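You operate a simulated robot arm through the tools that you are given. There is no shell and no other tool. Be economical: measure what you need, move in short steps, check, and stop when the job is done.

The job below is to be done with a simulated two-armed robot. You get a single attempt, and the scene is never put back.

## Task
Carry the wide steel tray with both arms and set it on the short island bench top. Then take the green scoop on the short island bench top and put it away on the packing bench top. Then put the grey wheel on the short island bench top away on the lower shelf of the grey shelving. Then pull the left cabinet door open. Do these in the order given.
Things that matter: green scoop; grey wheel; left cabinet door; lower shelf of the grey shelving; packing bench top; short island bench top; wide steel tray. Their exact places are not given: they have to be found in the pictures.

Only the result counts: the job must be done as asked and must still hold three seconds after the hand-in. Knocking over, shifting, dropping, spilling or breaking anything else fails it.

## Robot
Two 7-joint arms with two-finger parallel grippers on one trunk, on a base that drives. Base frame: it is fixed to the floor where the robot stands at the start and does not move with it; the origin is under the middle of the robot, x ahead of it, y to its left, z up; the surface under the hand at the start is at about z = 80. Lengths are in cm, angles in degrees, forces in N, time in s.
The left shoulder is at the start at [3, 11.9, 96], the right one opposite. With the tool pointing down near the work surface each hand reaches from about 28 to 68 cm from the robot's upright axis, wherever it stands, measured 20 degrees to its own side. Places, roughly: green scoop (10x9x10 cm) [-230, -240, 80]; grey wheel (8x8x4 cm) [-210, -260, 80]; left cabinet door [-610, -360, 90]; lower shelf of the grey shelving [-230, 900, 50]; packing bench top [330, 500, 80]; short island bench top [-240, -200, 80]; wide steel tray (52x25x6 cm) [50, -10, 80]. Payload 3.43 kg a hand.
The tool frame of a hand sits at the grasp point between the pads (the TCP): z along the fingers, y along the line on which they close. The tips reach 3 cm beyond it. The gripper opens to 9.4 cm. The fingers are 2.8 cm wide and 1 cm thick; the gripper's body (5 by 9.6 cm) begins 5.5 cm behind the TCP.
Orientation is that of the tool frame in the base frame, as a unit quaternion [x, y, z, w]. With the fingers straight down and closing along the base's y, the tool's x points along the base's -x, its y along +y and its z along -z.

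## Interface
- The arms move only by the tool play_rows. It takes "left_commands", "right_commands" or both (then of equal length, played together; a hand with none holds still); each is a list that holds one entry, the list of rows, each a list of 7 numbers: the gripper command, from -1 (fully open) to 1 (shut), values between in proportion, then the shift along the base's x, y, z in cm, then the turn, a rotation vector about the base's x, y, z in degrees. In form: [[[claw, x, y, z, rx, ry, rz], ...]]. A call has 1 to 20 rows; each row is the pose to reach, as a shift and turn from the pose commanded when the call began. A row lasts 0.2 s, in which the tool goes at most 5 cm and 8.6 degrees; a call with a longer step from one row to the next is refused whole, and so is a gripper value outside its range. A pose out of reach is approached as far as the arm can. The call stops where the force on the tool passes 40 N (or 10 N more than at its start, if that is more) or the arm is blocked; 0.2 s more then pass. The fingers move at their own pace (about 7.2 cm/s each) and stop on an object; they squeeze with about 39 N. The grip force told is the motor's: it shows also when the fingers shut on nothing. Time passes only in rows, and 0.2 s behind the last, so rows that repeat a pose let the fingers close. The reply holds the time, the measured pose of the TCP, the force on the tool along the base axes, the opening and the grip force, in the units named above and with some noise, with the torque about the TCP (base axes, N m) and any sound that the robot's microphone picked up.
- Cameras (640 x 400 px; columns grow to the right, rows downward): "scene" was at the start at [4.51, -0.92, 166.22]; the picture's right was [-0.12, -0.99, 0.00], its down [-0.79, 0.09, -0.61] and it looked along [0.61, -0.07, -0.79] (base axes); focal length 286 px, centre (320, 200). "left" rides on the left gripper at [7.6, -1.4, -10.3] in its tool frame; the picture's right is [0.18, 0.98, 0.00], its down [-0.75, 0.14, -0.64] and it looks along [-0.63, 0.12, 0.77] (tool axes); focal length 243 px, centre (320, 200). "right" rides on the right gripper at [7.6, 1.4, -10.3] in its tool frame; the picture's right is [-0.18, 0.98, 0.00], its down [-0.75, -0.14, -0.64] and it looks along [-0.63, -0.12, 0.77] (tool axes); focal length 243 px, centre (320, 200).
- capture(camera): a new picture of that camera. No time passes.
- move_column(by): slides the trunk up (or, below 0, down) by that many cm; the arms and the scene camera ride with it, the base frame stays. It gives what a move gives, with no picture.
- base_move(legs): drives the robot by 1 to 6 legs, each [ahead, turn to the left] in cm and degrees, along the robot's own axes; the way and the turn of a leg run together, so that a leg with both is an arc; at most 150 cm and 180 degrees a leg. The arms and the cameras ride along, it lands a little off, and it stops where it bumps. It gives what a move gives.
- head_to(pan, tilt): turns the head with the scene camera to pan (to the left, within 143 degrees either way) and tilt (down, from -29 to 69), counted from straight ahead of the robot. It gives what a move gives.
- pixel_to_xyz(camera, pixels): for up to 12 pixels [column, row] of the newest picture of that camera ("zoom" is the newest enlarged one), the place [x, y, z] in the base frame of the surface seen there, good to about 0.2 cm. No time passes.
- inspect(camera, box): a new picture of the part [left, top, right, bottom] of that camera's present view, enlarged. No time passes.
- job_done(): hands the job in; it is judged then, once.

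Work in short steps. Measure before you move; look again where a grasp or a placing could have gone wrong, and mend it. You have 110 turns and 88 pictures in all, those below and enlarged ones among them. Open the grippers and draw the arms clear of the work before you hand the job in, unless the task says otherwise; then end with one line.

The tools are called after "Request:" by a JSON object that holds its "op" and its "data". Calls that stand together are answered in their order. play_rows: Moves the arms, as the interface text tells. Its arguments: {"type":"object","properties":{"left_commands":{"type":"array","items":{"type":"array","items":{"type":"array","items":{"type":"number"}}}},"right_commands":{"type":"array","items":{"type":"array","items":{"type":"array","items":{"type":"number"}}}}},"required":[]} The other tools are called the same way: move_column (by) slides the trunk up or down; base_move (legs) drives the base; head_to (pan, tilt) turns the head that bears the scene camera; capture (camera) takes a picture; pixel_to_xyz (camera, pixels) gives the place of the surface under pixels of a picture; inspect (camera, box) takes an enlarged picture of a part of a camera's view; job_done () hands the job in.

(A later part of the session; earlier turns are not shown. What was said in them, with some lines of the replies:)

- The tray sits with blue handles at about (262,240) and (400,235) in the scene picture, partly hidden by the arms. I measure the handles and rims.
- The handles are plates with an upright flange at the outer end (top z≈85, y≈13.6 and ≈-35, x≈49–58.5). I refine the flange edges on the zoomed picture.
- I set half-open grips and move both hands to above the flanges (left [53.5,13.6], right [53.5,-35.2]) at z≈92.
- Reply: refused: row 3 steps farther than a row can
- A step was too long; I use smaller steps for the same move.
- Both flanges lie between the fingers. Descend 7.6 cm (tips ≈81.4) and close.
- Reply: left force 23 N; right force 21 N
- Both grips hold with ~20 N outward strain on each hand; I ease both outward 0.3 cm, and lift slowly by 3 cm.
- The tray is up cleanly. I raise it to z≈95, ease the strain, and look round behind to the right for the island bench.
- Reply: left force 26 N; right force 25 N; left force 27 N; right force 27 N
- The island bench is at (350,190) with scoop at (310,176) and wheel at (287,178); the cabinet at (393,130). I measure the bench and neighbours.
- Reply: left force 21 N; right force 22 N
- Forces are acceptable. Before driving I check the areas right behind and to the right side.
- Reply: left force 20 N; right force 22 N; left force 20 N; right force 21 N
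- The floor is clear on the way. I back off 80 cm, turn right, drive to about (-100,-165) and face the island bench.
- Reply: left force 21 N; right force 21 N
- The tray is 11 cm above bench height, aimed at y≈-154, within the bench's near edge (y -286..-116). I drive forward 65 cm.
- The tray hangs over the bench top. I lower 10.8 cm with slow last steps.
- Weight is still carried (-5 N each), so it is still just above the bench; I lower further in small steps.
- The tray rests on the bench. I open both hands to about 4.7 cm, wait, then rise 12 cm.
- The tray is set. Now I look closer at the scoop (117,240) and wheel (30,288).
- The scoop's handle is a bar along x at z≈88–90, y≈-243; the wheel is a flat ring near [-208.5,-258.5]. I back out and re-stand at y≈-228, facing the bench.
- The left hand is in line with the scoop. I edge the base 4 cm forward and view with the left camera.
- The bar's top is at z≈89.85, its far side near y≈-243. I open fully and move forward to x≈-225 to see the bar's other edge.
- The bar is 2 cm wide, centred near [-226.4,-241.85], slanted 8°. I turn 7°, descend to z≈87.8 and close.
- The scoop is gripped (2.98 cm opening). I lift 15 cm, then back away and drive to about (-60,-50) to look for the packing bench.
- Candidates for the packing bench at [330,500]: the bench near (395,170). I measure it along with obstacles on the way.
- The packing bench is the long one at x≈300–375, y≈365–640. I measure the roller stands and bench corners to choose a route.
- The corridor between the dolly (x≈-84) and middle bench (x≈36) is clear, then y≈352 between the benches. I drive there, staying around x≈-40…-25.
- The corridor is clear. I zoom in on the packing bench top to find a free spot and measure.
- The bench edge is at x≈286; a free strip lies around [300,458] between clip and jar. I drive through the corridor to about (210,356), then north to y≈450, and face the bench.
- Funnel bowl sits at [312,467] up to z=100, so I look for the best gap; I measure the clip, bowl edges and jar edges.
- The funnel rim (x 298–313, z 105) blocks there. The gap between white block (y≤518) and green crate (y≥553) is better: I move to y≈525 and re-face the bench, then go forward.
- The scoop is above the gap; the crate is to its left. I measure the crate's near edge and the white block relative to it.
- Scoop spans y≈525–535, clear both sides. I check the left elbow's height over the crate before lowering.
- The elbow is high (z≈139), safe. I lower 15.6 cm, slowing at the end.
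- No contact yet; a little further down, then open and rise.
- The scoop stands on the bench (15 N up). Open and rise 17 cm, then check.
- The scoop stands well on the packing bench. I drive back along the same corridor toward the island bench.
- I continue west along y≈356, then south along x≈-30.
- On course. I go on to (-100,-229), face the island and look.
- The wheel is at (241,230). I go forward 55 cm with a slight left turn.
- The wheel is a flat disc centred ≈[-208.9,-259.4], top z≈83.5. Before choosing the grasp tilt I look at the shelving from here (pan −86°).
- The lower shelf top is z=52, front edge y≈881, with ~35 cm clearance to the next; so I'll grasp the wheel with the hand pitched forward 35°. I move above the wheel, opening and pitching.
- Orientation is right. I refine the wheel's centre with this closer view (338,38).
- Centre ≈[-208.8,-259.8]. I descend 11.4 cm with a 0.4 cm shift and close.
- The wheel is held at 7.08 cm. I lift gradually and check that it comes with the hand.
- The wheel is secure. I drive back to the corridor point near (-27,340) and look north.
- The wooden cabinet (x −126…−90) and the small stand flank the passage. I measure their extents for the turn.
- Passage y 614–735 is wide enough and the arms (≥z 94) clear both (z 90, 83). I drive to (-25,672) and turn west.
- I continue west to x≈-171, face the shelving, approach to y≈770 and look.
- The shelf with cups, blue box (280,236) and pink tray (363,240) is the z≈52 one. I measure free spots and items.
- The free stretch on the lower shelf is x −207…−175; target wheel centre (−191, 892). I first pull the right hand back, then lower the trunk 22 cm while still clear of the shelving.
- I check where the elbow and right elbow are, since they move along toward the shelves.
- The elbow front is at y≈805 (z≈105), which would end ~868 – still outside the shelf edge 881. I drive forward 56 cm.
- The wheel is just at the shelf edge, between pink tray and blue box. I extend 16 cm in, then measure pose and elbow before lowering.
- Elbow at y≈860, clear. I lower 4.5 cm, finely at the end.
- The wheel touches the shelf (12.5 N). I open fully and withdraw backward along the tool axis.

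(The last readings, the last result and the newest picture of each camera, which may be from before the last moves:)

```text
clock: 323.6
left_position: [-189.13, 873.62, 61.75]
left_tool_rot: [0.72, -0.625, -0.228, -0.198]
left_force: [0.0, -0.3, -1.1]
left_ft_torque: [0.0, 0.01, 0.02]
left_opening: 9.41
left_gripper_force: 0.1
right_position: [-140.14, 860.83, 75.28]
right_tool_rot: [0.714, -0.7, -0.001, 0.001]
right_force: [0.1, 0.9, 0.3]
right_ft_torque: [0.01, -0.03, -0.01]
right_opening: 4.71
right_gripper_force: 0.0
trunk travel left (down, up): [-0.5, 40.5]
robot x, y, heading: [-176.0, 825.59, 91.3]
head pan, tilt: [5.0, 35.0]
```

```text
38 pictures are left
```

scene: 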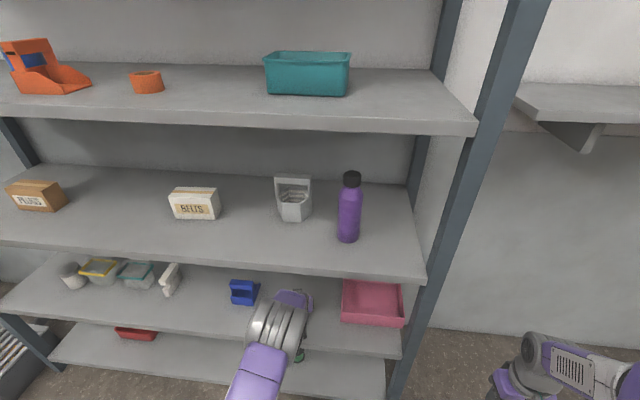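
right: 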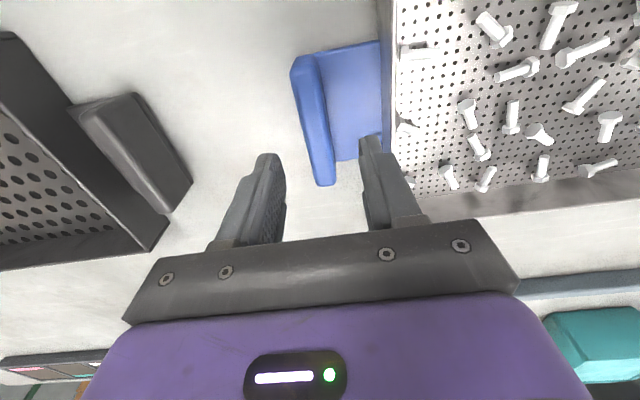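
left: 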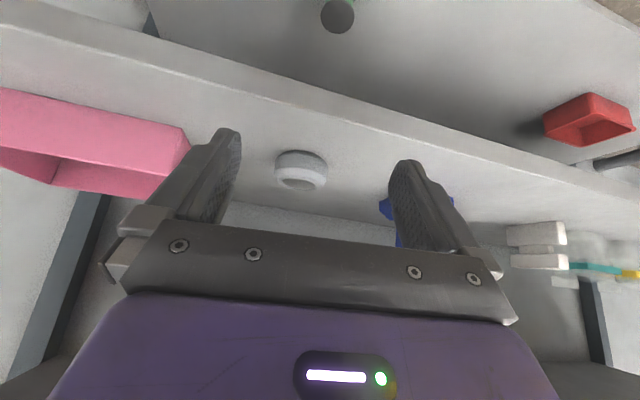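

The wheel lies flat on the lower shelf between the pink tray and blue box. I back out, then raise the trunk.

Request:
{"op": "base_move", "data": {"legs": [[-150, 0]]}}

Request:
{"op": "move_column", "data": {"by": 22}}

Request:
{"op": "inspect", "data": {"camera": "scene", "box": [220, 130, 420, 260]}}

```text
clock: 331.0
left_position: [-185.08, 723.1, 61.69]
left_tool_rot: [0.72, -0.625, -0.227, -0.198]
left_force: [0.4, -0.3, 0.1]
left_ft_torque: [0.02, -0.01, -0.02]
left_opening: 9.41
left_gripper_force: 0.0
right_position: [-136.08, 710.28, 75.36]
right_tool_rot: [0.715, -0.699, -0.001, 0.001]
right_force: [-0.3, -0.5, 0.5]
right_ft_torque: [0.0, -0.02, -0.02]
right_opening: 4.71
right_gripper_force: 0.1
trunk travel left (down, up): [-0.5, 40.5]
robot x, y, heading: [-172.32, 674.87, 91.3]
head pan, tilt: [5.0, 35.0]
```

```text
clock: 333.4
left_position: [-185.12, 723.05, 83.64]
left_tool_rot: [0.721, -0.624, -0.228, -0.198]
left_force: [0.2, -0.9, 0.1]
left_ft_torque: [0.03, -0.02, 0.04]
left_opening: 9.4
left_gripper_force: 0.0
right_position: [-136.11, 710.17, 97.38]
right_tool_rot: [0.715, -0.699, -0.001, 0.001]
right_force: [-0.1, -0.2, -1.1]
right_ft_torque: [0.02, 0.01, -0.01]
right_opening: 4.68
right_gripper_force: 0.1
trunk travel left (down, up): [-22.5, 18.5]
robot x, y, heading: [-171.89, 675.1, 91.5]
head pan, tilt: [5.0, 35.0]
```

```text
3.08 times, centred on (320, 195) of scene
```

zoom: 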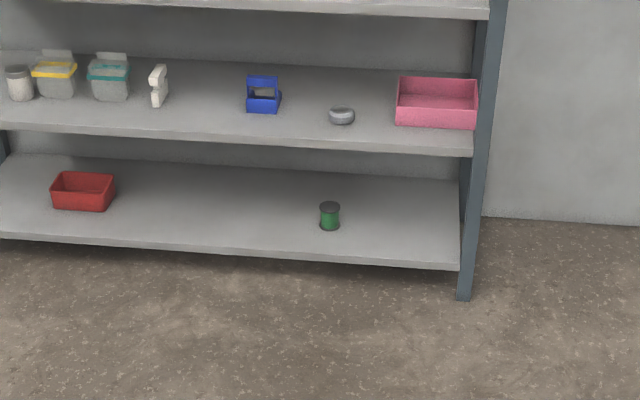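

The wheel is in place. I raise the left hand to z≈101 and drive back along the passage and corridor.

Request:
{"op": "play_rows", "data": {"left_commands": [[[0, 0, -1, 3, 0, 0, 0], [0, 0, -2, 6, 0, 0, 0], [0, 0, -4, 9, 0, 0, 0], [0, 0, -6, 12, 0, 0, 0], [0, 0, -8, 15, 0, 0, 0], [0, 0, -10, 18, 0, 0, 0], [0, 0, -10, 18, 0, 0, 0]]]}}

Request:
{"op": "base_move", "data": {"legs": [[0, -91.5], [72, 0], [72, 0], [0, -90], [120, 0], [120, 0]]}}

```text
clock: 334.9
left_position: [-185.29, 713.27, 101.61]
left_tool_rot: [0.721, -0.624, -0.227, -0.199]
left_force: [-0.3, -0.3, -1.3]
left_ft_torque: [-0.03, 0.01, 0.02]
left_opening: 4.68
left_gripper_force: 0.1
right_position: [-136.01, 710.32, 97.45]
right_tool_rot: [0.715, -0.699, 0.0, 0.002]
right_force: [0.7, -0.4, 0.1]
right_ft_torque: [0.0, 0.0, 0.06]
right_opening: 4.69
right_gripper_force: 0.1
trunk travel left (down, up): [-22.5, 18.5]
robot x, y, heading: [-172.13, 674.84, 91.6]
head pan, tilt: [5.0, 35.0]
```

```text
clock: 361.3
left_position: [-13.25, 402.0, 101.76]
left_tool_rot: [0.629, 0.717, -0.2, 0.226]
left_force: [0.5, -1.4, 0.6]
left_ft_torque: [0.02, -0.02, -0.02]
left_opening: 4.7
left_gripper_force: 0.1
right_position: [-62.33, 405.63, 97.42]
right_tool_rot: [0.703, 0.711, 0.001, 0.001]
right_force: [0.3, -0.5, 0.4]
right_ft_torque: [0.0, -0.01, 0.0]
right_opening: 4.71
right_gripper_force: 0.1
trunk travel left (down, up): [-22.5, 18.5]
robot x, y, heading: [-25.79, 440.47, -89.2]
head pan, tilt: [5.0, 35.0]
```

I continue south to (-50,80), then toward (-130,-60), and look west.

Request:
{"op": "base_move", "data": {"legs": [[0, -4.6], [120, 0], [120, 0], [120, 0], [0, -26], [140, 0]]}}

Request:
{"op": "head_to", "data": {"pan": -60, "tilt": 15}}

Request:
{"op": "capture", "data": {"camera": "scene"}}

```text
clock: 387.1
left_position: [-122.55, -81.97, 101.74]
left_tool_rot: [0.782, 0.546, -0.248, 0.172]
left_force: [0.5, -0.2, -0.8]
left_ft_torque: [-0.01, -0.01, -0.01]
left_opening: 4.69
left_gripper_force: 0.1
right_position: [-164.43, -56.05, 97.37]
right_tool_rot: [0.854, 0.521, 0.001, 0.001]
right_force: [-0.2, 0.6, -0.5]
right_ft_torque: [0.02, 0.0, 0.01]
right_opening: 4.69
right_gripper_force: 0.1
trunk travel left (down, up): [-22.5, 18.5]
robot x, y, heading: [-116.0, -42.13, -117.2]
head pan, tilt: [5.0, 35.0]
```

```text
clock: 388.5
left_position: [-122.79, -81.92, 101.79]
left_tool_rot: [0.782, 0.546, -0.247, 0.172]
left_force: [-0.6, -0.3, 1.8]
left_ft_torque: [0.02, 0.03, 0.02]
left_opening: 4.69
left_gripper_force: 0.1
right_position: [-164.4, -56.01, 97.44]
right_tool_rot: [0.854, 0.52, 0.001, 0.002]
right_force: [0.3, 0.5, 0.1]
right_ft_torque: [0.0, 0.01, 0.0]
right_opening: 4.7
right_gripper_force: 0.0
trunk travel left (down, up): [-22.5, 18.5]
robot x, y, heading: [-116.09, -42.09, -117.1]
head pan, tilt: [-60.0, 15.0]
```

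```text
36 pictures are left
```

scene: 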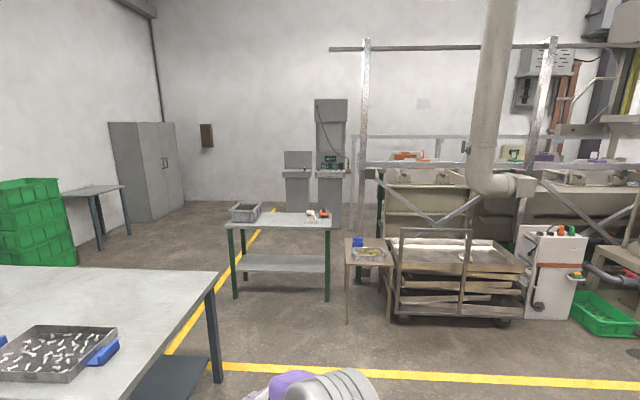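

Request:
{"op": "pixel_to_xyz", "data": {"camera": "scene", "pixels": [[235, 298], [327, 300], [217, 382], [245, 265], [130, 235], [98, 247], [60, 268], [155, 218], [183, 205], [348, 322], [150, 160], [175, 160]]}}

Request:
{"op": "inspect", "data": {"camera": "scene", "box": [60, 100, 260, 260]}}

```text
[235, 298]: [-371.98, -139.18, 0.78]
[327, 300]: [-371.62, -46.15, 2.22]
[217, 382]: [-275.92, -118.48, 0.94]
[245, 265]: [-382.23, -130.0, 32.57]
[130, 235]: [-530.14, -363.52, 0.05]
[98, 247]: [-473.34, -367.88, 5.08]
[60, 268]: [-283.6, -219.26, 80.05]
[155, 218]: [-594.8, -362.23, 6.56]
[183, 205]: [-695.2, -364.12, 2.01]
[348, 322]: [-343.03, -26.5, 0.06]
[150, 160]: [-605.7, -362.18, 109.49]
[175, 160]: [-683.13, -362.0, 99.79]
```

```text
2.50 times, centred on (160, 180) of scene
```

zoom: 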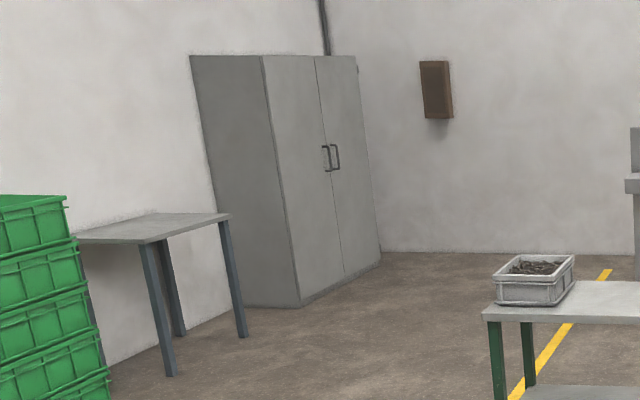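

The way west leads between the island corner (−280,−116) and the green table (x −372). I raise the trunk 15 cm, tuck the right hand in, and drive through via (−312,−72) and (−340,−195).

Request:
{"op": "move_column", "data": {"by": 15}}

Request:
{"op": "play_rows", "data": {"right_commands": [[[0, 3, -1.5, 0, 0, 0, 0], [0, 6, -3, 0, 0, 0, 0], [0, 9, -4.6, 0, 0, 0, 0], [0, 10.7, -5.5, 0, 0, 0, 0], [0, 10.7, -5.5, 0, 0, 0, 0]]]}}

Request:
{"op": "base_move", "data": {"legs": [[0, -54.2], [99, 0], [99, 0]]}}

```text
clock: 390.2
left_position: [-122.57, -81.93, 116.63]
left_tool_rot: [0.782, 0.545, -0.248, 0.172]
left_force: [0.5, -0.2, -0.2]
left_ft_torque: [0.01, -0.03, 0.03]
left_opening: 4.71
left_gripper_force: 0.1
right_position: [-164.42, -56.06, 112.43]
right_tool_rot: [0.853, 0.521, 0.001, 0.001]
right_force: [0.7, 0.3, -0.2]
right_ft_torque: [-0.02, -0.01, -0.01]
right_opening: 4.66
right_gripper_force: 0.1
trunk travel left (down, up): [-37.5, 3.5]
robot x, y, heading: [-115.9, -42.36, -116.9]
head pan, tilt: [-60.0, 15.0]
```

```text
clock: 391.4
left_position: [-122.63, -81.9, 116.65]
left_tool_rot: [0.782, 0.545, -0.248, 0.172]
left_force: [-0.2, -0.4, 0.8]
left_ft_torque: [-0.03, -0.02, 0.02]
left_opening: 4.72
left_gripper_force: 0.0
right_position: [-153.64, -61.47, 112.29]
right_tool_rot: [0.854, 0.521, 0.001, 0.001]
right_force: [0.2, 0.4, 0.2]
right_ft_torque: [0.0, -0.01, -0.01]
right_opening: 4.7
right_gripper_force: 0.0
trunk travel left (down, up): [-37.5, 3.5]
robot x, y, heading: [-115.44, -42.13, -117.1]
head pan, tilt: [-60.0, 15.0]
```

```text
clock: 403.9
left_position: [-351.37, -88.21, 116.84]
left_tool_rot: [0.946, 0.117, -0.299, 0.036]
left_force: [0.3, -0.2, -0.1]
left_ft_torque: [0.01, 0.01, 0.0]
left_opening: 4.7
left_gripper_force: 0.0
right_position: [-352.08, -51.24, 112.35]
right_tool_rot: [0.998, 0.064, 0.001, 0.002]
right_force: [0.5, -0.2, 0.6]
right_ft_torque: [0.01, 0.01, -0.01]
right_opening: 4.71
right_gripper_force: 0.0
trunk travel left (down, up): [-37.5, 3.5]
robot x, y, heading: [-315.14, -71.15, -172.4]
head pan, tilt: [-60.0, 15.0]
```

At (−315,−71). I go through to B (−340,−195), then west to about (−560,−235), and look at the cabinet.

Request:
{"op": "base_move", "data": {"legs": [[0, 71], [126, 0], [0, -69], [120, 0], [120, 0]]}}

Request:
{"op": "head_to", "data": {"pan": 60, "tilt": 25}}

Request:
{"op": "capture", "data": {"camera": "scene"}}

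```text
clock: 427.6
left_position: [-607.52, -259.07, 116.62]
left_tool_rot: [0.942, 0.15, -0.298, 0.048]
left_force: [0.1, -0.3, 0.4]
left_ft_torque: [-0.02, -0.04, -0.02]
left_opening: 4.73
left_gripper_force: 0.0
right_position: [-610.89, -222.02, 112.28]
right_tool_rot: [0.995, 0.1, 0.0, 0.002]
right_force: [-0.6, -0.2, -0.4]
right_ft_torque: [-0.03, 0.02, -0.03]
right_opening: 4.7
right_gripper_force: 0.1
trunk travel left (down, up): [-37.5, 3.5]
robot x, y, heading: [-572.08, -239.46, -168.5]
head pan, tilt: [-60.0, 15.0]
```

```text
clock: 429.6
left_position: [-607.44, -259.15, 116.68]
left_tool_rot: [0.941, 0.152, -0.298, 0.047]
left_force: [0.4, 0.1, 0.0]
left_ft_torque: [0.0, 0.0, -0.01]
left_opening: 4.73
left_gripper_force: 0.0
right_position: [-610.85, -222.09, 112.25]
right_tool_rot: [0.995, 0.099, 0.0, 0.001]
right_force: [-0.4, -0.4, -0.7]
right_ft_torque: [0.01, 0.0, 0.03]
right_opening: 4.73
right_gripper_force: 0.1
trunk travel left (down, up): [-37.5, 3.5]
robot x, y, heading: [-572.13, -239.81, -168.5]
head pan, tilt: [60.0, 25.0]
```

```text
34 pictures are left
```

scene: 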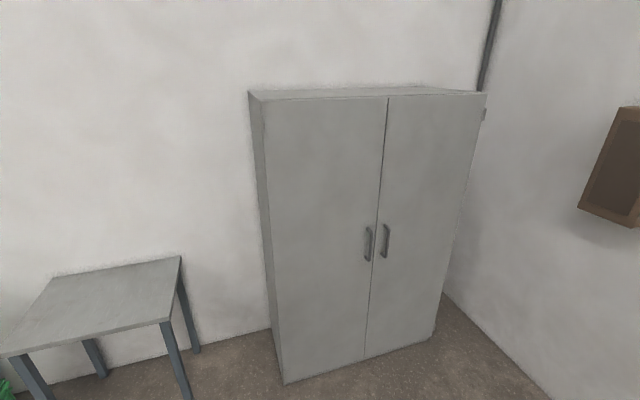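

Request:
{"op": "inspect", "data": {"camera": "scene", "box": [330, 200, 430, 290]}}

Request:
{"op": "pixel_to_xyz", "data": {"camera": "scene", "pixels": [[369, 243], [366, 230], [367, 260], [387, 242], [377, 242], [355, 242], [266, 140], [283, 382], [366, 355], [387, 100], [252, 100], [434, 335]]}}

```text
4.44 times, centred on (380, 245) of scene
```

zoom: 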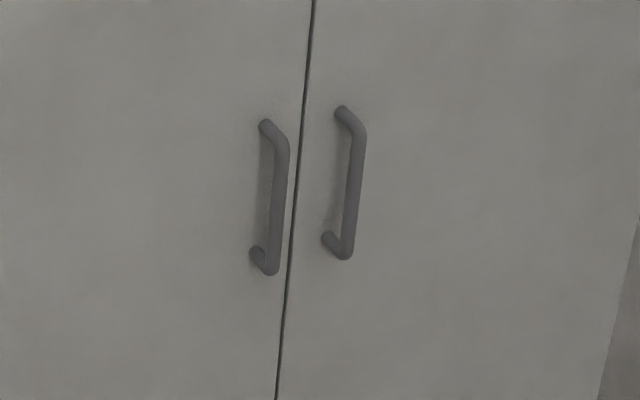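

```text
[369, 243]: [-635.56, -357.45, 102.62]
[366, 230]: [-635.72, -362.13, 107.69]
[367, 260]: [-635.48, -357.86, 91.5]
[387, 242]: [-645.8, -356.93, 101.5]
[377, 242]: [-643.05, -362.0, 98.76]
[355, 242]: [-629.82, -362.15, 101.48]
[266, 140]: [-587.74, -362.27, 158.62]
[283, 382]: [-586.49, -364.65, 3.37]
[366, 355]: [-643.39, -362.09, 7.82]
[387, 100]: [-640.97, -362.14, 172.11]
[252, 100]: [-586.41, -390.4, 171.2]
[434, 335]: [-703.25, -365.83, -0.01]
```

The left handle bar is at x≈−635.6, y≈−358, z 91–108; the door hinges at x≈−587 (east side). I stand at about (−635,−270) facing −y.

Request:
{"op": "base_move", "data": {"legs": [[0, 14], [70, 0], [0, 64.5]]}}

Request:
{"op": "move_column", "data": {"by": -10}}

Request:
{"op": "head_to", "data": {"pan": 0, "tilt": 30}}

Request:
{"op": "capture", "data": {"camera": "scene"}}

```text
clock: 437.1
left_position: [-624.38, -308.43, 116.73]
left_tool_rot: [0.637, 0.71, -0.202, 0.224]
left_force: [0.3, 0.7, -0.4]
left_ft_torque: [-0.02, -0.04, 0.04]
left_opening: 4.69
left_gripper_force: 0.0
right_position: [-661.3, -303.81, 112.31]
right_tool_rot: [0.711, 0.703, 0.001, 0.001]
right_force: [0.1, -0.1, -0.3]
right_ft_torque: [0.02, 0.05, -0.02]
right_opening: 4.72
right_gripper_force: 0.1
trunk travel left (down, up): [-37.5, 3.5]
robot x, y, heading: [-636.37, -269.74, -90.6]
head pan, tilt: [60.0, 25.0]
```

```text
clock: 438.5
left_position: [-624.36, -308.3, 106.7]
left_tool_rot: [0.637, 0.709, -0.203, 0.224]
left_force: [0.0, 0.1, 0.0]
left_ft_torque: [0.01, 0.01, 0.01]
left_opening: 4.69
left_gripper_force: 0.0
right_position: [-661.2, -303.9, 102.32]
right_tool_rot: [0.711, 0.703, 0.002, 0.001]
right_force: [-0.4, 0.1, -0.5]
right_ft_torque: [-0.01, 0.0, -0.01]
right_opening: 4.7
right_gripper_force: 0.0
trunk travel left (down, up): [-27.5, 13.5]
robot x, y, heading: [-636.26, -269.79, -90.7]
head pan, tilt: [60.0, 25.0]
```

```text
clock: 439.8
left_position: [-624.52, -308.21, 106.64]
left_tool_rot: [0.637, 0.71, -0.202, 0.224]
left_force: [0.0, -0.4, 0.3]
left_ft_torque: [0.01, 0.03, 0.02]
left_opening: 4.67
left_gripper_force: 0.0
right_position: [-661.21, -303.85, 102.27]
right_tool_rot: [0.712, 0.702, 0.001, 0.001]
right_force: [-0.3, -0.5, -0.3]
right_ft_torque: [-0.01, 0.0, 0.03]
right_opening: 4.72
right_gripper_force: 0.1
trunk travel left (down, up): [-27.5, 13.5]
robot x, y, heading: [-636.02, -269.76, -90.3]
head pan, tilt: [0.0, 30.0]
```

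```text
32 pictures are left
```

scene: 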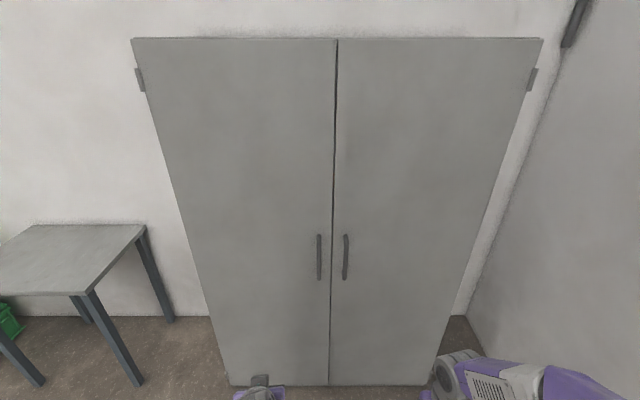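

Now I bring the left hand to horizontal (pitch 55° more), moving to x≈−635.6, z≈100, while moving the right hand out a little.

Request:
{"op": "play_rows", "data": {"left_commands": [[[0, -1.6, 0, -1, -7.8, -0.83, 0], [0, -3.2, 0, -2, -15.6, -1.66, 0], [0, -4.8, 0, -3, -23.4, -2.5, 0], [0, -6.4, 0, -4, -31.2, -3.3, 0], [0, -8, 0, -5, -39, -4.15, 0], [0, -9.6, 0, -6, -46.8, -5, 0], [0, -11.2, 0, -6.6, -54.7, -5.8, 0], [0, -11.2, 0, -6.6, -54.7, -5.8, 0]]], "right_commands": [[[0, -2, 0, 0, 0, 0, 0], [0, -4, 0, 0, 0, 0, 0], [0, -6, 0, 0, 0, 0, 0], [0, -8, 0, 0, 0, 0, 0], [0, -10, 0, 0, 0, 0, 0], [0, -12, 0, 0, 0, 0, 0], [0, -12, 0, 0, 0, 0, 0], [0, -12, 0, 0, 0, 0, 0]]]}}

```text
clock: 441.6
left_position: [-635.34, -308.71, 100.64]
left_tool_rot: [0.467, 0.525, -0.476, 0.53]
left_force: [0.4, 0.5, 0.2]
left_ft_torque: [0.01, -0.01, 0.02]
left_opening: 4.71
left_gripper_force: 0.1
left hand out of reach, approached as far as the arm can: row 1, 2, 3, 4, 5
right_position: [-673.16, -303.79, 102.27]
right_tool_rot: [0.711, 0.703, 0.001, 0.001]
right_force: [-0.3, 0.1, -0.8]
right_ft_torque: [0.0, 0.01, 0.0]
right_opening: 4.72
right_gripper_force: 0.0
trunk travel left (down, up): [-27.5, 13.5]
robot x, y, heading: [-635.85, -269.96, -90.7]
head pan, tilt: [0.0, 30.0]
```

Now yaw −6° with arm forward to y≈−324, then drive base 17 cm forward and view the handle with the left camera.

Request:
{"op": "play_rows", "data": {"left_commands": [[[0, 0, -4, 0, 0, 0, -3], [0, 0, -8, 0, 0, 0, -6], [0, 0, -12, 0, 0, 0, -6], [0, 0, -15, 0, 0, 0, -6], [0, 0, -15, 0, 0, 0, -6]]]}}

Request:
{"op": "base_move", "data": {"legs": [[17, 0.5]]}}

Request:
{"op": "capture", "data": {"camera": "left"}}

Request:
{"op": "capture", "data": {"camera": "scene"}}

```text
clock: 442.8
left_position: [-635.42, -323.26, 100.26]
left_tool_rot: [-0.499, -0.5, 0.501, -0.5]
left_force: [0.1, -0.2, -0.4]
left_ft_torque: [0.02, 0.0, -0.03]
left_opening: 4.69
left_gripper_force: 0.0
right_position: [-673.18, -303.78, 102.19]
right_tool_rot: [0.711, 0.703, 0.001, 0.002]
right_force: [0.7, -0.3, -0.4]
right_ft_torque: [-0.04, 0.02, -0.01]
right_opening: 4.72
right_gripper_force: 0.1
trunk travel left (down, up): [-27.5, 13.5]
robot x, y, heading: [-635.86, -269.84, -90.4]
head pan, tilt: [0.0, 30.0]
```

```text
clock: 444.2
left_position: [-635.11, -340.22, 100.29]
left_tool_rot: [0.497, 0.502, -0.499, 0.501]
left_force: [-0.3, -0.7, -1.3]
left_ft_torque: [-0.06, 0.01, 0.01]
left_opening: 4.72
left_gripper_force: 0.0
right_position: [-672.83, -320.84, 102.22]
right_tool_rot: [0.708, 0.706, 0.002, 0.001]
right_force: [0.1, -1.0, -0.4]
right_ft_torque: [0.06, 0.0, -0.04]
right_opening: 4.72
right_gripper_force: 0.0
trunk travel left (down, up): [-27.5, 13.5]
robot x, y, heading: [-636.0, -286.74, -90.2]
head pan, tilt: [0.0, 30.0]
```

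```text
31 pictures are left
```

left: 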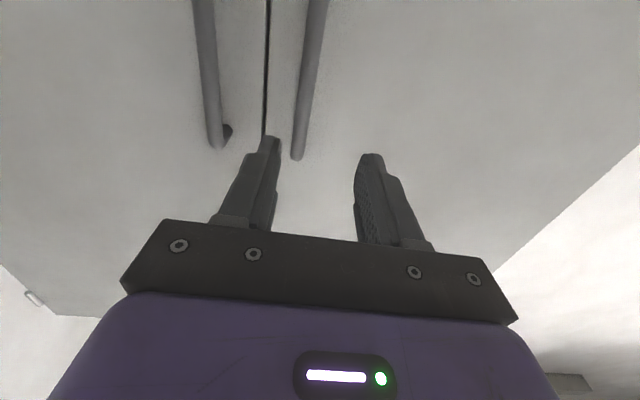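

```text
30 pictures are left
```

scene: 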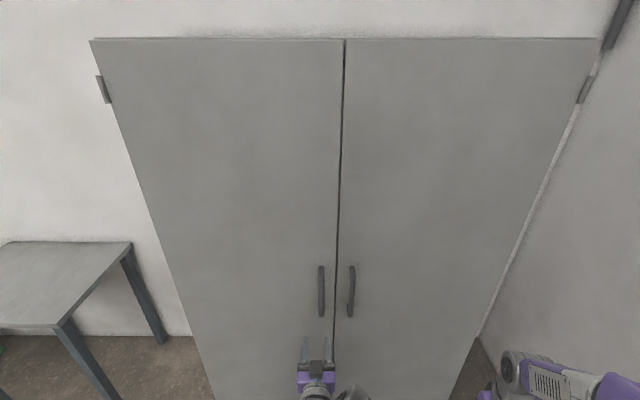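

Request:
{"op": "pixel_to_xyz", "data": {"camera": "left", "pixels": [[310, 60], [304, 100], [298, 150], [302, 125], [330, 100], [210, 100]]}}

Request:
{"op": "pixel_to_xyz", "data": {"camera": "scene", "pixels": [[321, 270], [321, 290], [321, 312], [322, 300], [305, 290], [92, 45], [103, 88], [200, 380]]}}

```text
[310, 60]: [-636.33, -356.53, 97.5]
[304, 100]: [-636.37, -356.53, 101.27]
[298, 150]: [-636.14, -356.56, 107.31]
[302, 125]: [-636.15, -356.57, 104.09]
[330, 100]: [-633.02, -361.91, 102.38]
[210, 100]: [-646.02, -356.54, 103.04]
```

```text
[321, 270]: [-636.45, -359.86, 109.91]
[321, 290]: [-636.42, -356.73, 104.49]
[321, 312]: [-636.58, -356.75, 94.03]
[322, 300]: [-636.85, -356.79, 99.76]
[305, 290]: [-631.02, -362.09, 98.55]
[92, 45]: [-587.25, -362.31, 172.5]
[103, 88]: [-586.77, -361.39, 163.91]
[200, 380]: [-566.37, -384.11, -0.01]
```

The bar centre is x≈−636.3, y≈−357.3. I advance to TCP y≈−357 with a −1.2 cm shift and close.

Request:
{"op": "play_rows", "data": {"left_commands": [[[0, -1.2, -3, 0, 0, 0, 0], [0, -1.2, -6.5, 0, 0, 0, 0], [0, -1.2, -10, 0, 0, 0, 0], [0, -1.2, -13, 0, 0, 0, 0], [0, -1.2, -15.5, 0, 0, 0, 0], [0, -1.2, -16.8, 0, 0, 0, 0], [0, -1.2, -16.8, 0, 0, 0, 0], [1, -1.2, -16.8, 0, 0, 0, 0], [1, -1.2, -16.8, 0, 0, 0, 0], [1, -1.2, -16.8, 0, 0, 0, 0]]]}}

Request:
{"op": "capture", "data": {"camera": "left"}}

```text
clock: 446.4
left_position: [-636.45, -356.89, 100.33]
left_tool_rot: [0.497, 0.502, -0.499, 0.502]
left_force: [-1.2, 0.4, 1.2]
left_ft_torque: [0.01, -0.14, -0.01]
left_opening: 2.09
left_gripper_force: 44.9
right_position: [-672.91, -320.89, 102.21]
right_tool_rot: [0.708, 0.706, 0.002, 0.001]
right_force: [-0.5, -0.1, -0.4]
right_ft_torque: [0.01, -0.02, -0.01]
right_opening: 4.69
right_gripper_force: 0.0
trunk travel left (down, up): [-27.5, 13.5]
robot x, y, heading: [-636.23, -286.52, -89.7]
head pan, tilt: [0.0, 30.0]
```

```text
29 pictures are left
```

left: 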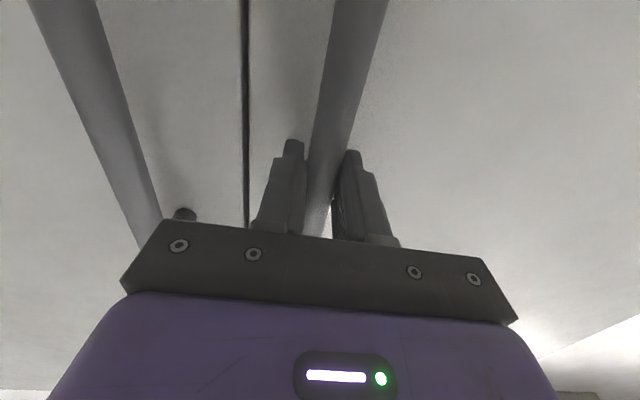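

The bar is gripped (2.09 cm). I pull along the door's arc about the hinge at (−587,−362), first 10°.

Request:
{"op": "play_rows", "data": {"left_commands": [[[1, 0.1, 1.05, 0, 0, 0, -1.2], [1, 0.25, 2.15, 0, 0, 0, -2.5], [1, 0.4, 3.2, 0, 0, 0, -3.7], [1, 0.6, 4.28, 0, 0, 0, -5], [1, 0.82, 5.3, 0, 0, 0, -6.2], [1, 1.04, 6.39, 0, 0, 0, -7.5], [1, 1.3, 7.4, 0, 0, 0, -8.7], [1, 1.57, 8.49, 0, 0, 0, -10], [1, 1.57, 8.49, 0, 0, 0, -10]]]}}

```text
clock: 448.4
left_position: [-634.84, -348.6, 100.21]
left_tool_rot: [-0.538, -0.458, 0.541, -0.456]
left_force: [0.2, -0.1, -6.2]
left_ft_torque: [-0.12, -0.27, -0.02]
left_opening: 2.05
left_gripper_force: 44.9
right_position: [-673.03, -321.04, 102.25]
right_tool_rot: [0.708, 0.706, 0.002, 0.001]
right_force: [-0.7, 0.8, -0.4]
right_ft_torque: [-0.02, 0.03, -0.01]
right_opening: 4.7
right_gripper_force: 0.0
trunk travel left (down, up): [-27.5, 13.5]
robot x, y, heading: [-636.36, -286.92, -89.6]
head pan, tilt: [0.0, 30.0]
```

Door follows with little force. I continue to 35°.

Request:
{"op": "play_rows", "data": {"left_commands": [[[1, 0.62, 2.07, 0, 0, 0, -2.5], [1, 1.33, 4.11, 0, 0, 0, -5], [1, 2.13, 6.13, 0, 0, 0, -7.5], [1, 3.01, 8.09, 0, 0, 0, -10], [1, 3.99, 10.03, 0, 0, 0, -12.5], [1, 5.04, 11.9, 0, 0, 0, -15], [1, 6.18, 13.75, 0, 0, 0, -17.5], [1, 7.39, 15.53, 0, 0, 0, -20], [1, 8.69, 17.27, 0, 0, 0, -22.5], [1, 10.05, 18.94, 0, 0, 0, -25], [1, 10.05, 18.94, 0, 0, 0, -25]]]}}

Request:
{"op": "capture", "data": {"camera": "scene"}}

```text
clock: 450.8
left_position: [-624.52, -329.53, 100.22]
left_tool_rot: [-0.623, -0.329, 0.628, -0.331]
left_force: [6.1, -5.0, 10.5]
left_ft_torque: [0.03, -0.13, 0.21]
left_opening: 1.78
left_gripper_force: 44.5
right_position: [-672.71, -321.04, 102.31]
right_tool_rot: [0.708, 0.706, 0.001, 0.001]
right_force: [-1.1, 0.9, -0.5]
right_ft_torque: [-0.01, 0.01, 0.01]
right_opening: 4.7
right_gripper_force: 0.0
trunk travel left (down, up): [-27.5, 13.5]
robot x, y, heading: [-636.47, -286.45, -90.2]
head pan, tilt: [0.0, 30.0]
```

```text
28 pictures are left
```

scene: 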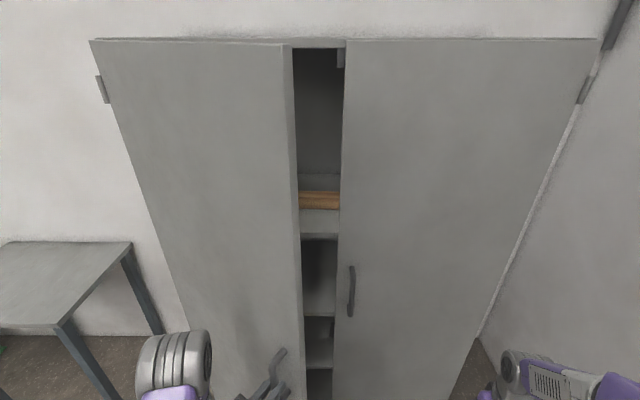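

The door opened; I check its real angle from the edge points.

Request:
{"op": "pixel_to_xyz", "data": {"camera": "scene", "pixels": [[287, 55], [290, 150], [296, 250], [200, 150], [120, 60], [282, 352], [270, 390], [277, 370]]}}

Request:
{"op": "capture", "data": {"camera": "left"}}

```text
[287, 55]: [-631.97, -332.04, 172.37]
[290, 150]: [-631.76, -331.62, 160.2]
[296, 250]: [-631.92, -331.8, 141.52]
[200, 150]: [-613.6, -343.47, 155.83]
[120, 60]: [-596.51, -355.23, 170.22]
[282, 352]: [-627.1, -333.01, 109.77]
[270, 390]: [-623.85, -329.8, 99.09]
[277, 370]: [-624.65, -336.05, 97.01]
```

```text
27 pictures are left
```

left: 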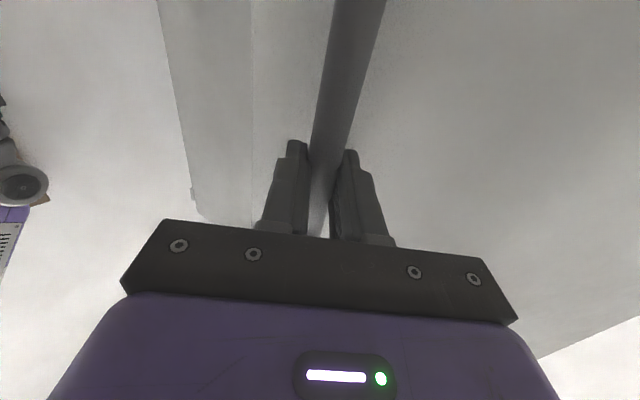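

The door is at ~33°. I continue along the arc to 50°, with slightly lagging hand yaw.

Request:
{"op": "play_rows", "data": {"left_commands": [[[1, 1.44, 1.6, 0, 0, 0, -1.5], [1, 2.93, 3.16, 0, 0, 0, -3.5], [1, 4.51, 4.63, 0, 0, 0, -5.5], [1, 6.14, 6.05, 0, 0, 0, -7.5], [1, 7.84, 7.38, 0, 0, 0, -9.5], [1, 9.59, 8.66, 0, 0, 0, -11.5], [1, 9.59, 8.66, 0, 0, 0, -11.5]]]}}

```text
clock: 452.4
left_position: [-615.1, -320.87, 100.3]
left_tool_rot: [-0.654, -0.267, 0.656, -0.266]
left_force: [5.7, -8.1, 7.0]
left_ft_torque: [-0.65, 0.15, 0.26]
left_opening: 1.79
left_gripper_force: 46.0
right_position: [-672.89, -320.94, 102.28]
right_tool_rot: [0.708, 0.706, 0.003, 0.0]
right_force: [0.1, 0.0, -0.2]
right_ft_torque: [0.01, -0.04, -0.01]
right_opening: 4.69
right_gripper_force: 0.1
trunk travel left (down, up): [-27.5, 13.5]
robot x, y, heading: [-636.52, -286.58, -89.8]
head pan, tilt: [0.0, 30.0]
```

Still smooth; I continue to 65°.

Request:
{"op": "play_rows", "data": {"left_commands": [[[1, 1.8, 1.17, 0, 0, 0, -2], [1, 3.66, 2.29, 0, 0, 0, -4], [1, 5.56, 3.3, 0, 0, 0, -6], [1, 7.51, 4.25, 0, 0, 0, -8], [1, 9.5, 5.1, 0, 0, 0, -10], [1, 11.52, 5.88, 0, 0, 0, -12], [1, 11.52, 5.88, 0, 0, 0, -12]]]}}

Request:
{"op": "capture", "data": {"camera": "scene"}}

```text
clock: 454.0
left_position: [-603.48, -314.82, 100.27]
left_tool_rot: [-0.679, -0.196, 0.68, -0.194]
left_force: [2.0, -4.4, -1.1]
left_ft_torque: [-0.91, 0.25, 0.11]
left_opening: 1.77
left_gripper_force: 44.9
right_position: [-672.95, -320.94, 102.22]
right_tool_rot: [0.708, 0.706, 0.001, 0.002]
right_force: [0.2, -0.3, 0.1]
right_ft_torque: [0.04, 0.0, 0.0]
right_opening: 4.73
right_gripper_force: 0.1
trunk travel left (down, up): [-27.5, 13.5]
robot x, y, heading: [-636.46, -286.8, -89.8]
head pan, tilt: [0.0, 30.0]
```

```text
26 pictures are left
```

scene: 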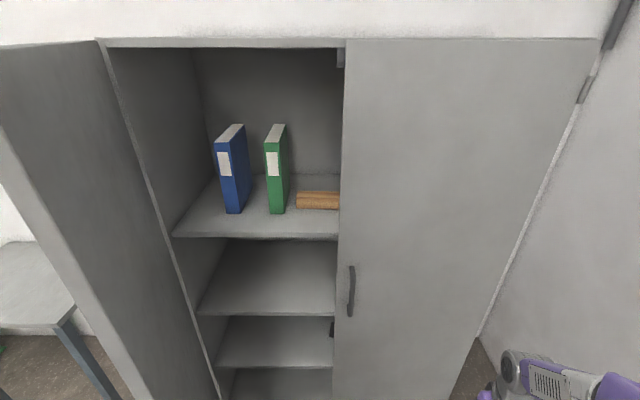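

Wide open already (~65°). I take it to about 80° for margin.

Request:
{"op": "play_rows", "data": {"left_commands": [[[1, 2.05, 0.67, 0, 0, 0, -2], [1, 4.13, 1.27, 0, 0, 0, -4], [1, 6.23, 1.75, 0, 0, 0, -6], [1, 8.35, 2.17, 0, 0, 0, -8], [1, 10.5, 2.46, 0, 0, 0, -10], [1, 12.64, 2.7, 0, 0, 0, -12], [1, 12.64, 2.7, 0, 0, 0, -12]]]}}

Request:
{"op": "head_to", "data": {"pan": 35, "tilt": 40}}

Request:
{"op": "capture", "data": {"camera": "scene"}}

```text
clock: 455.6
left_position: [-590.69, -312.01, 100.47]
left_tool_rot: [-0.695, -0.125, 0.697, -0.123]
left_force: [-0.7, 15.4, -17.3]
left_ft_torque: [-0.44, -0.63, 0.09]
left_opening: 1.76
left_gripper_force: 45.0
right_position: [-672.78, -320.86, 102.34]
right_tool_rot: [0.708, 0.706, 0.0, 0.001]
right_force: [0.1, -0.6, -0.4]
right_ft_torque: [-0.01, 0.01, 0.02]
right_opening: 4.69
right_gripper_force: 0.0
trunk travel left (down, up): [-27.5, 13.5]
robot x, y, heading: [-636.07, -286.81, -90.0]
head pan, tilt: [0.0, 30.0]
```

```text
clock: 456.6
left_position: [-590.88, -312.09, 100.34]
left_tool_rot: [-0.695, -0.124, 0.697, -0.122]
left_force: [-1.5, 18.3, -19.8]
left_ft_torque: [-0.47, -0.43, -0.09]
left_opening: 1.78
left_gripper_force: 44.8
right_position: [-672.84, -320.8, 102.3]
right_tool_rot: [0.708, 0.706, 0.0, 0.001]
right_force: [-0.5, 0.3, 0.9]
right_ft_torque: [-0.01, 0.0, 0.02]
right_opening: 4.69
right_gripper_force: 0.0
trunk travel left (down, up): [-27.5, 13.5]
robot x, y, heading: [-635.82, -286.4, -89.9]
head pan, tilt: [35.0, 40.0]
```

```text
25 pictures are left
```

scene: 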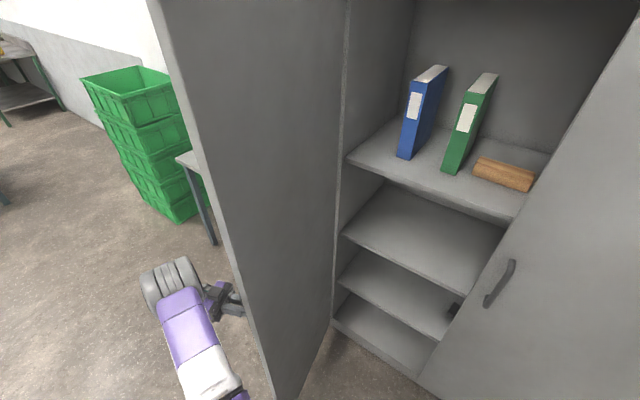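

The door stands ~80° open. I open the fingers and retreat the hand along +x (away from the door face).

Request:
{"op": "play_rows", "data": {"left_commands": [[[0, 0, 0, 0, 0, 0, 0], [0, 0, 0, 0, 0, 0, 0], [0, 0, 0, 0, 0, 0, 0], [0, 1.5, 0.5, 0, 0, 0, 0], [0, 3, 1, 0, 0, 0, 0], [0, 4.5, 1.5, 0, 0, 0, 0], [0, 6, 2, 0, 0, 0, 0], [0, 6, 2, 0, 0, 0, 0]]]}}

Request:
{"op": "capture", "data": {"camera": "left"}}

```text
clock: 458.4
left_position: [-584.93, -310.33, 100.31]
left_tool_rot: [-0.696, -0.124, 0.697, -0.122]
left_force: [0.5, -1.1, 0.6]
left_ft_torque: [-0.01, -0.01, 0.01]
left_opening: 4.72
left_gripper_force: 0.1
right_position: [-673.06, -321.06, 102.29]
right_tool_rot: [0.709, 0.705, 0.001, 0.002]
right_force: [0.2, -0.3, -0.4]
right_ft_torque: [0.0, -0.02, -0.01]
right_opening: 4.7
right_gripper_force: 0.1
trunk travel left (down, up): [-27.5, 13.5]
robot x, y, heading: [-636.49, -286.57, -89.9]
head pan, tilt: [35.0, 40.0]
```

```text
24 pictures are left
```

left: 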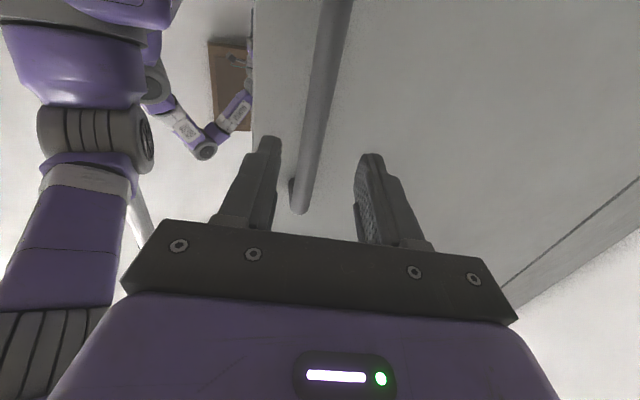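

I verify the bar's distance from the fingertips before backing away.

Request:
{"op": "pixel_to_xyz", "data": {"camera": "left", "pixels": [[322, 80], [300, 195], [268, 140], [370, 160], [262, 60]]}}

Request:
{"op": "play_rows", "data": {"left_commands": [[[0, 2, 0.5, 0, 0, 0, 0], [0, 4, 1, 0, 0, 0, 0], [0, 4, 1, 0, 0, 0, 0]]]}}

```text
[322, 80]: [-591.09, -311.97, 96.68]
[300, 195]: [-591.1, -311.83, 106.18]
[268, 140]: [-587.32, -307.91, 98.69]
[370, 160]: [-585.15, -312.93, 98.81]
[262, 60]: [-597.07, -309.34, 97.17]
```

```text
clock: 459.2
left_position: [-583.79, -309.76, 100.5]
left_tool_rot: [-0.696, -0.126, 0.697, -0.123]
left_force: [0.4, -0.4, -0.6]
left_ft_torque: [-0.03, -0.01, 0.01]
left_opening: 4.69
left_gripper_force: 0.1
left hand out of reach, approached as far as the arm can: row 1, 2, 3
right_position: [-672.88, -321.02, 102.17]
right_tool_rot: [0.708, 0.706, 0.001, 0.002]
right_force: [-1.0, 0.5, -0.5]
right_ft_torque: [0.01, -0.02, -0.01]
right_opening: 4.7
right_gripper_force: 0.1
trunk travel left (down, up): [-27.5, 13.5]
robot x, y, heading: [-636.26, -286.74, -89.9]
head pan, tilt: [35.0, 40.0]
```

Tips are ~3.5 cm clear of the bar. I back straight away 50 cm and check the result.

Request:
{"op": "base_move", "data": {"legs": [[-50, 0]]}}

Request:
{"op": "head_to", "data": {"pan": 10, "tilt": 25}}

Request:
{"op": "capture", "data": {"camera": "scene"}}

```text
clock: 462.1
left_position: [-583.95, -261.53, 100.47]
left_tool_rot: [-0.696, -0.122, 0.697, -0.12]
left_force: [-0.3, 0.3, -0.1]
left_ft_torque: [0.0, -0.01, 0.03]
left_opening: 4.72
left_gripper_force: 0.0
right_position: [-673.0, -272.24, 102.18]
right_tool_rot: [0.709, 0.705, 0.001, 0.001]
right_force: [-0.3, 0.1, -0.9]
right_ft_torque: [-0.01, -0.01, -0.04]
right_opening: 4.71
right_gripper_force: 0.0
trunk travel left (down, up): [-27.5, 13.5]
robot x, y, heading: [-636.19, -238.3, -90.4]
head pan, tilt: [35.0, 40.0]
```

```text
clock: 463.0
left_position: [-583.98, -261.53, 100.43]
left_tool_rot: [-0.696, -0.124, 0.697, -0.121]
left_force: [0.0, -0.3, 0.1]
left_ft_torque: [-0.04, 0.01, -0.01]
left_opening: 4.7
left_gripper_force: 0.1
right_position: [-673.0, -272.32, 102.24]
right_tool_rot: [0.709, 0.705, 0.002, 0.002]
right_force: [0.5, 0.7, 0.1]
right_ft_torque: [0.02, -0.02, 0.01]
right_opening: 4.71
right_gripper_force: 0.2
trunk travel left (down, up): [-27.5, 13.5]
robot x, y, heading: [-636.3, -238.2, -90.3]
head pan, tilt: [10.0, 25.0]
```

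```text
23 pictures are left
```

scene: 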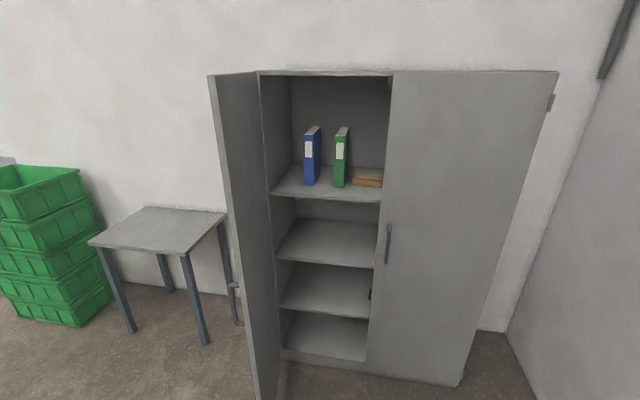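

The left door stays open at about 80° with both hands clear. I open both grippers fully and let a moment pass.

Request:
{"op": "play_rows", "data": {"left_commands": [[[-1, 0, 0, 0, 0, 0, 0], [-1, 0, 0, 0, 0, 0, 0], [-1, 0, 0, 0, 0, 0, 0]]], "right_commands": [[[-1, 0, 0, 0, 0, 0, 0], [-1, 0, 0, 0, 0, 0, 0], [-1, 0, 0, 0, 0, 0, 0]]]}}

Request:
{"op": "job_done", "data": {}}

```text
clock: 463.8
left_position: [-583.82, -261.52, 100.59]
left_tool_rot: [-0.696, -0.123, 0.697, -0.121]
left_force: [-0.1, 0.7, 0.5]
left_ft_torque: [-0.01, 0.02, -0.02]
left_opening: 9.42
left_gripper_force: 0.1
right_position: [-672.93, -272.31, 102.2]
right_tool_rot: [0.71, 0.705, 0.001, 0.002]
right_force: [-0.3, 0.0, 0.5]
right_ft_torque: [-0.04, 0.0, -0.01]
right_opening: 9.4
right_gripper_force: 0.1
trunk travel left (down, up): [-27.5, 13.5]
robot x, y, heading: [-635.81, -238.17, -90.0]
head pan, tilt: [10.0, 25.0]
```

```text
The job is handed in.
```

All four steps are done in order and handed in: the tray is on the island bench, the scoop is on the packing bench, the wheel is on the lower shelf of the grey shelving, and the left cabinet door stands about 80° open.
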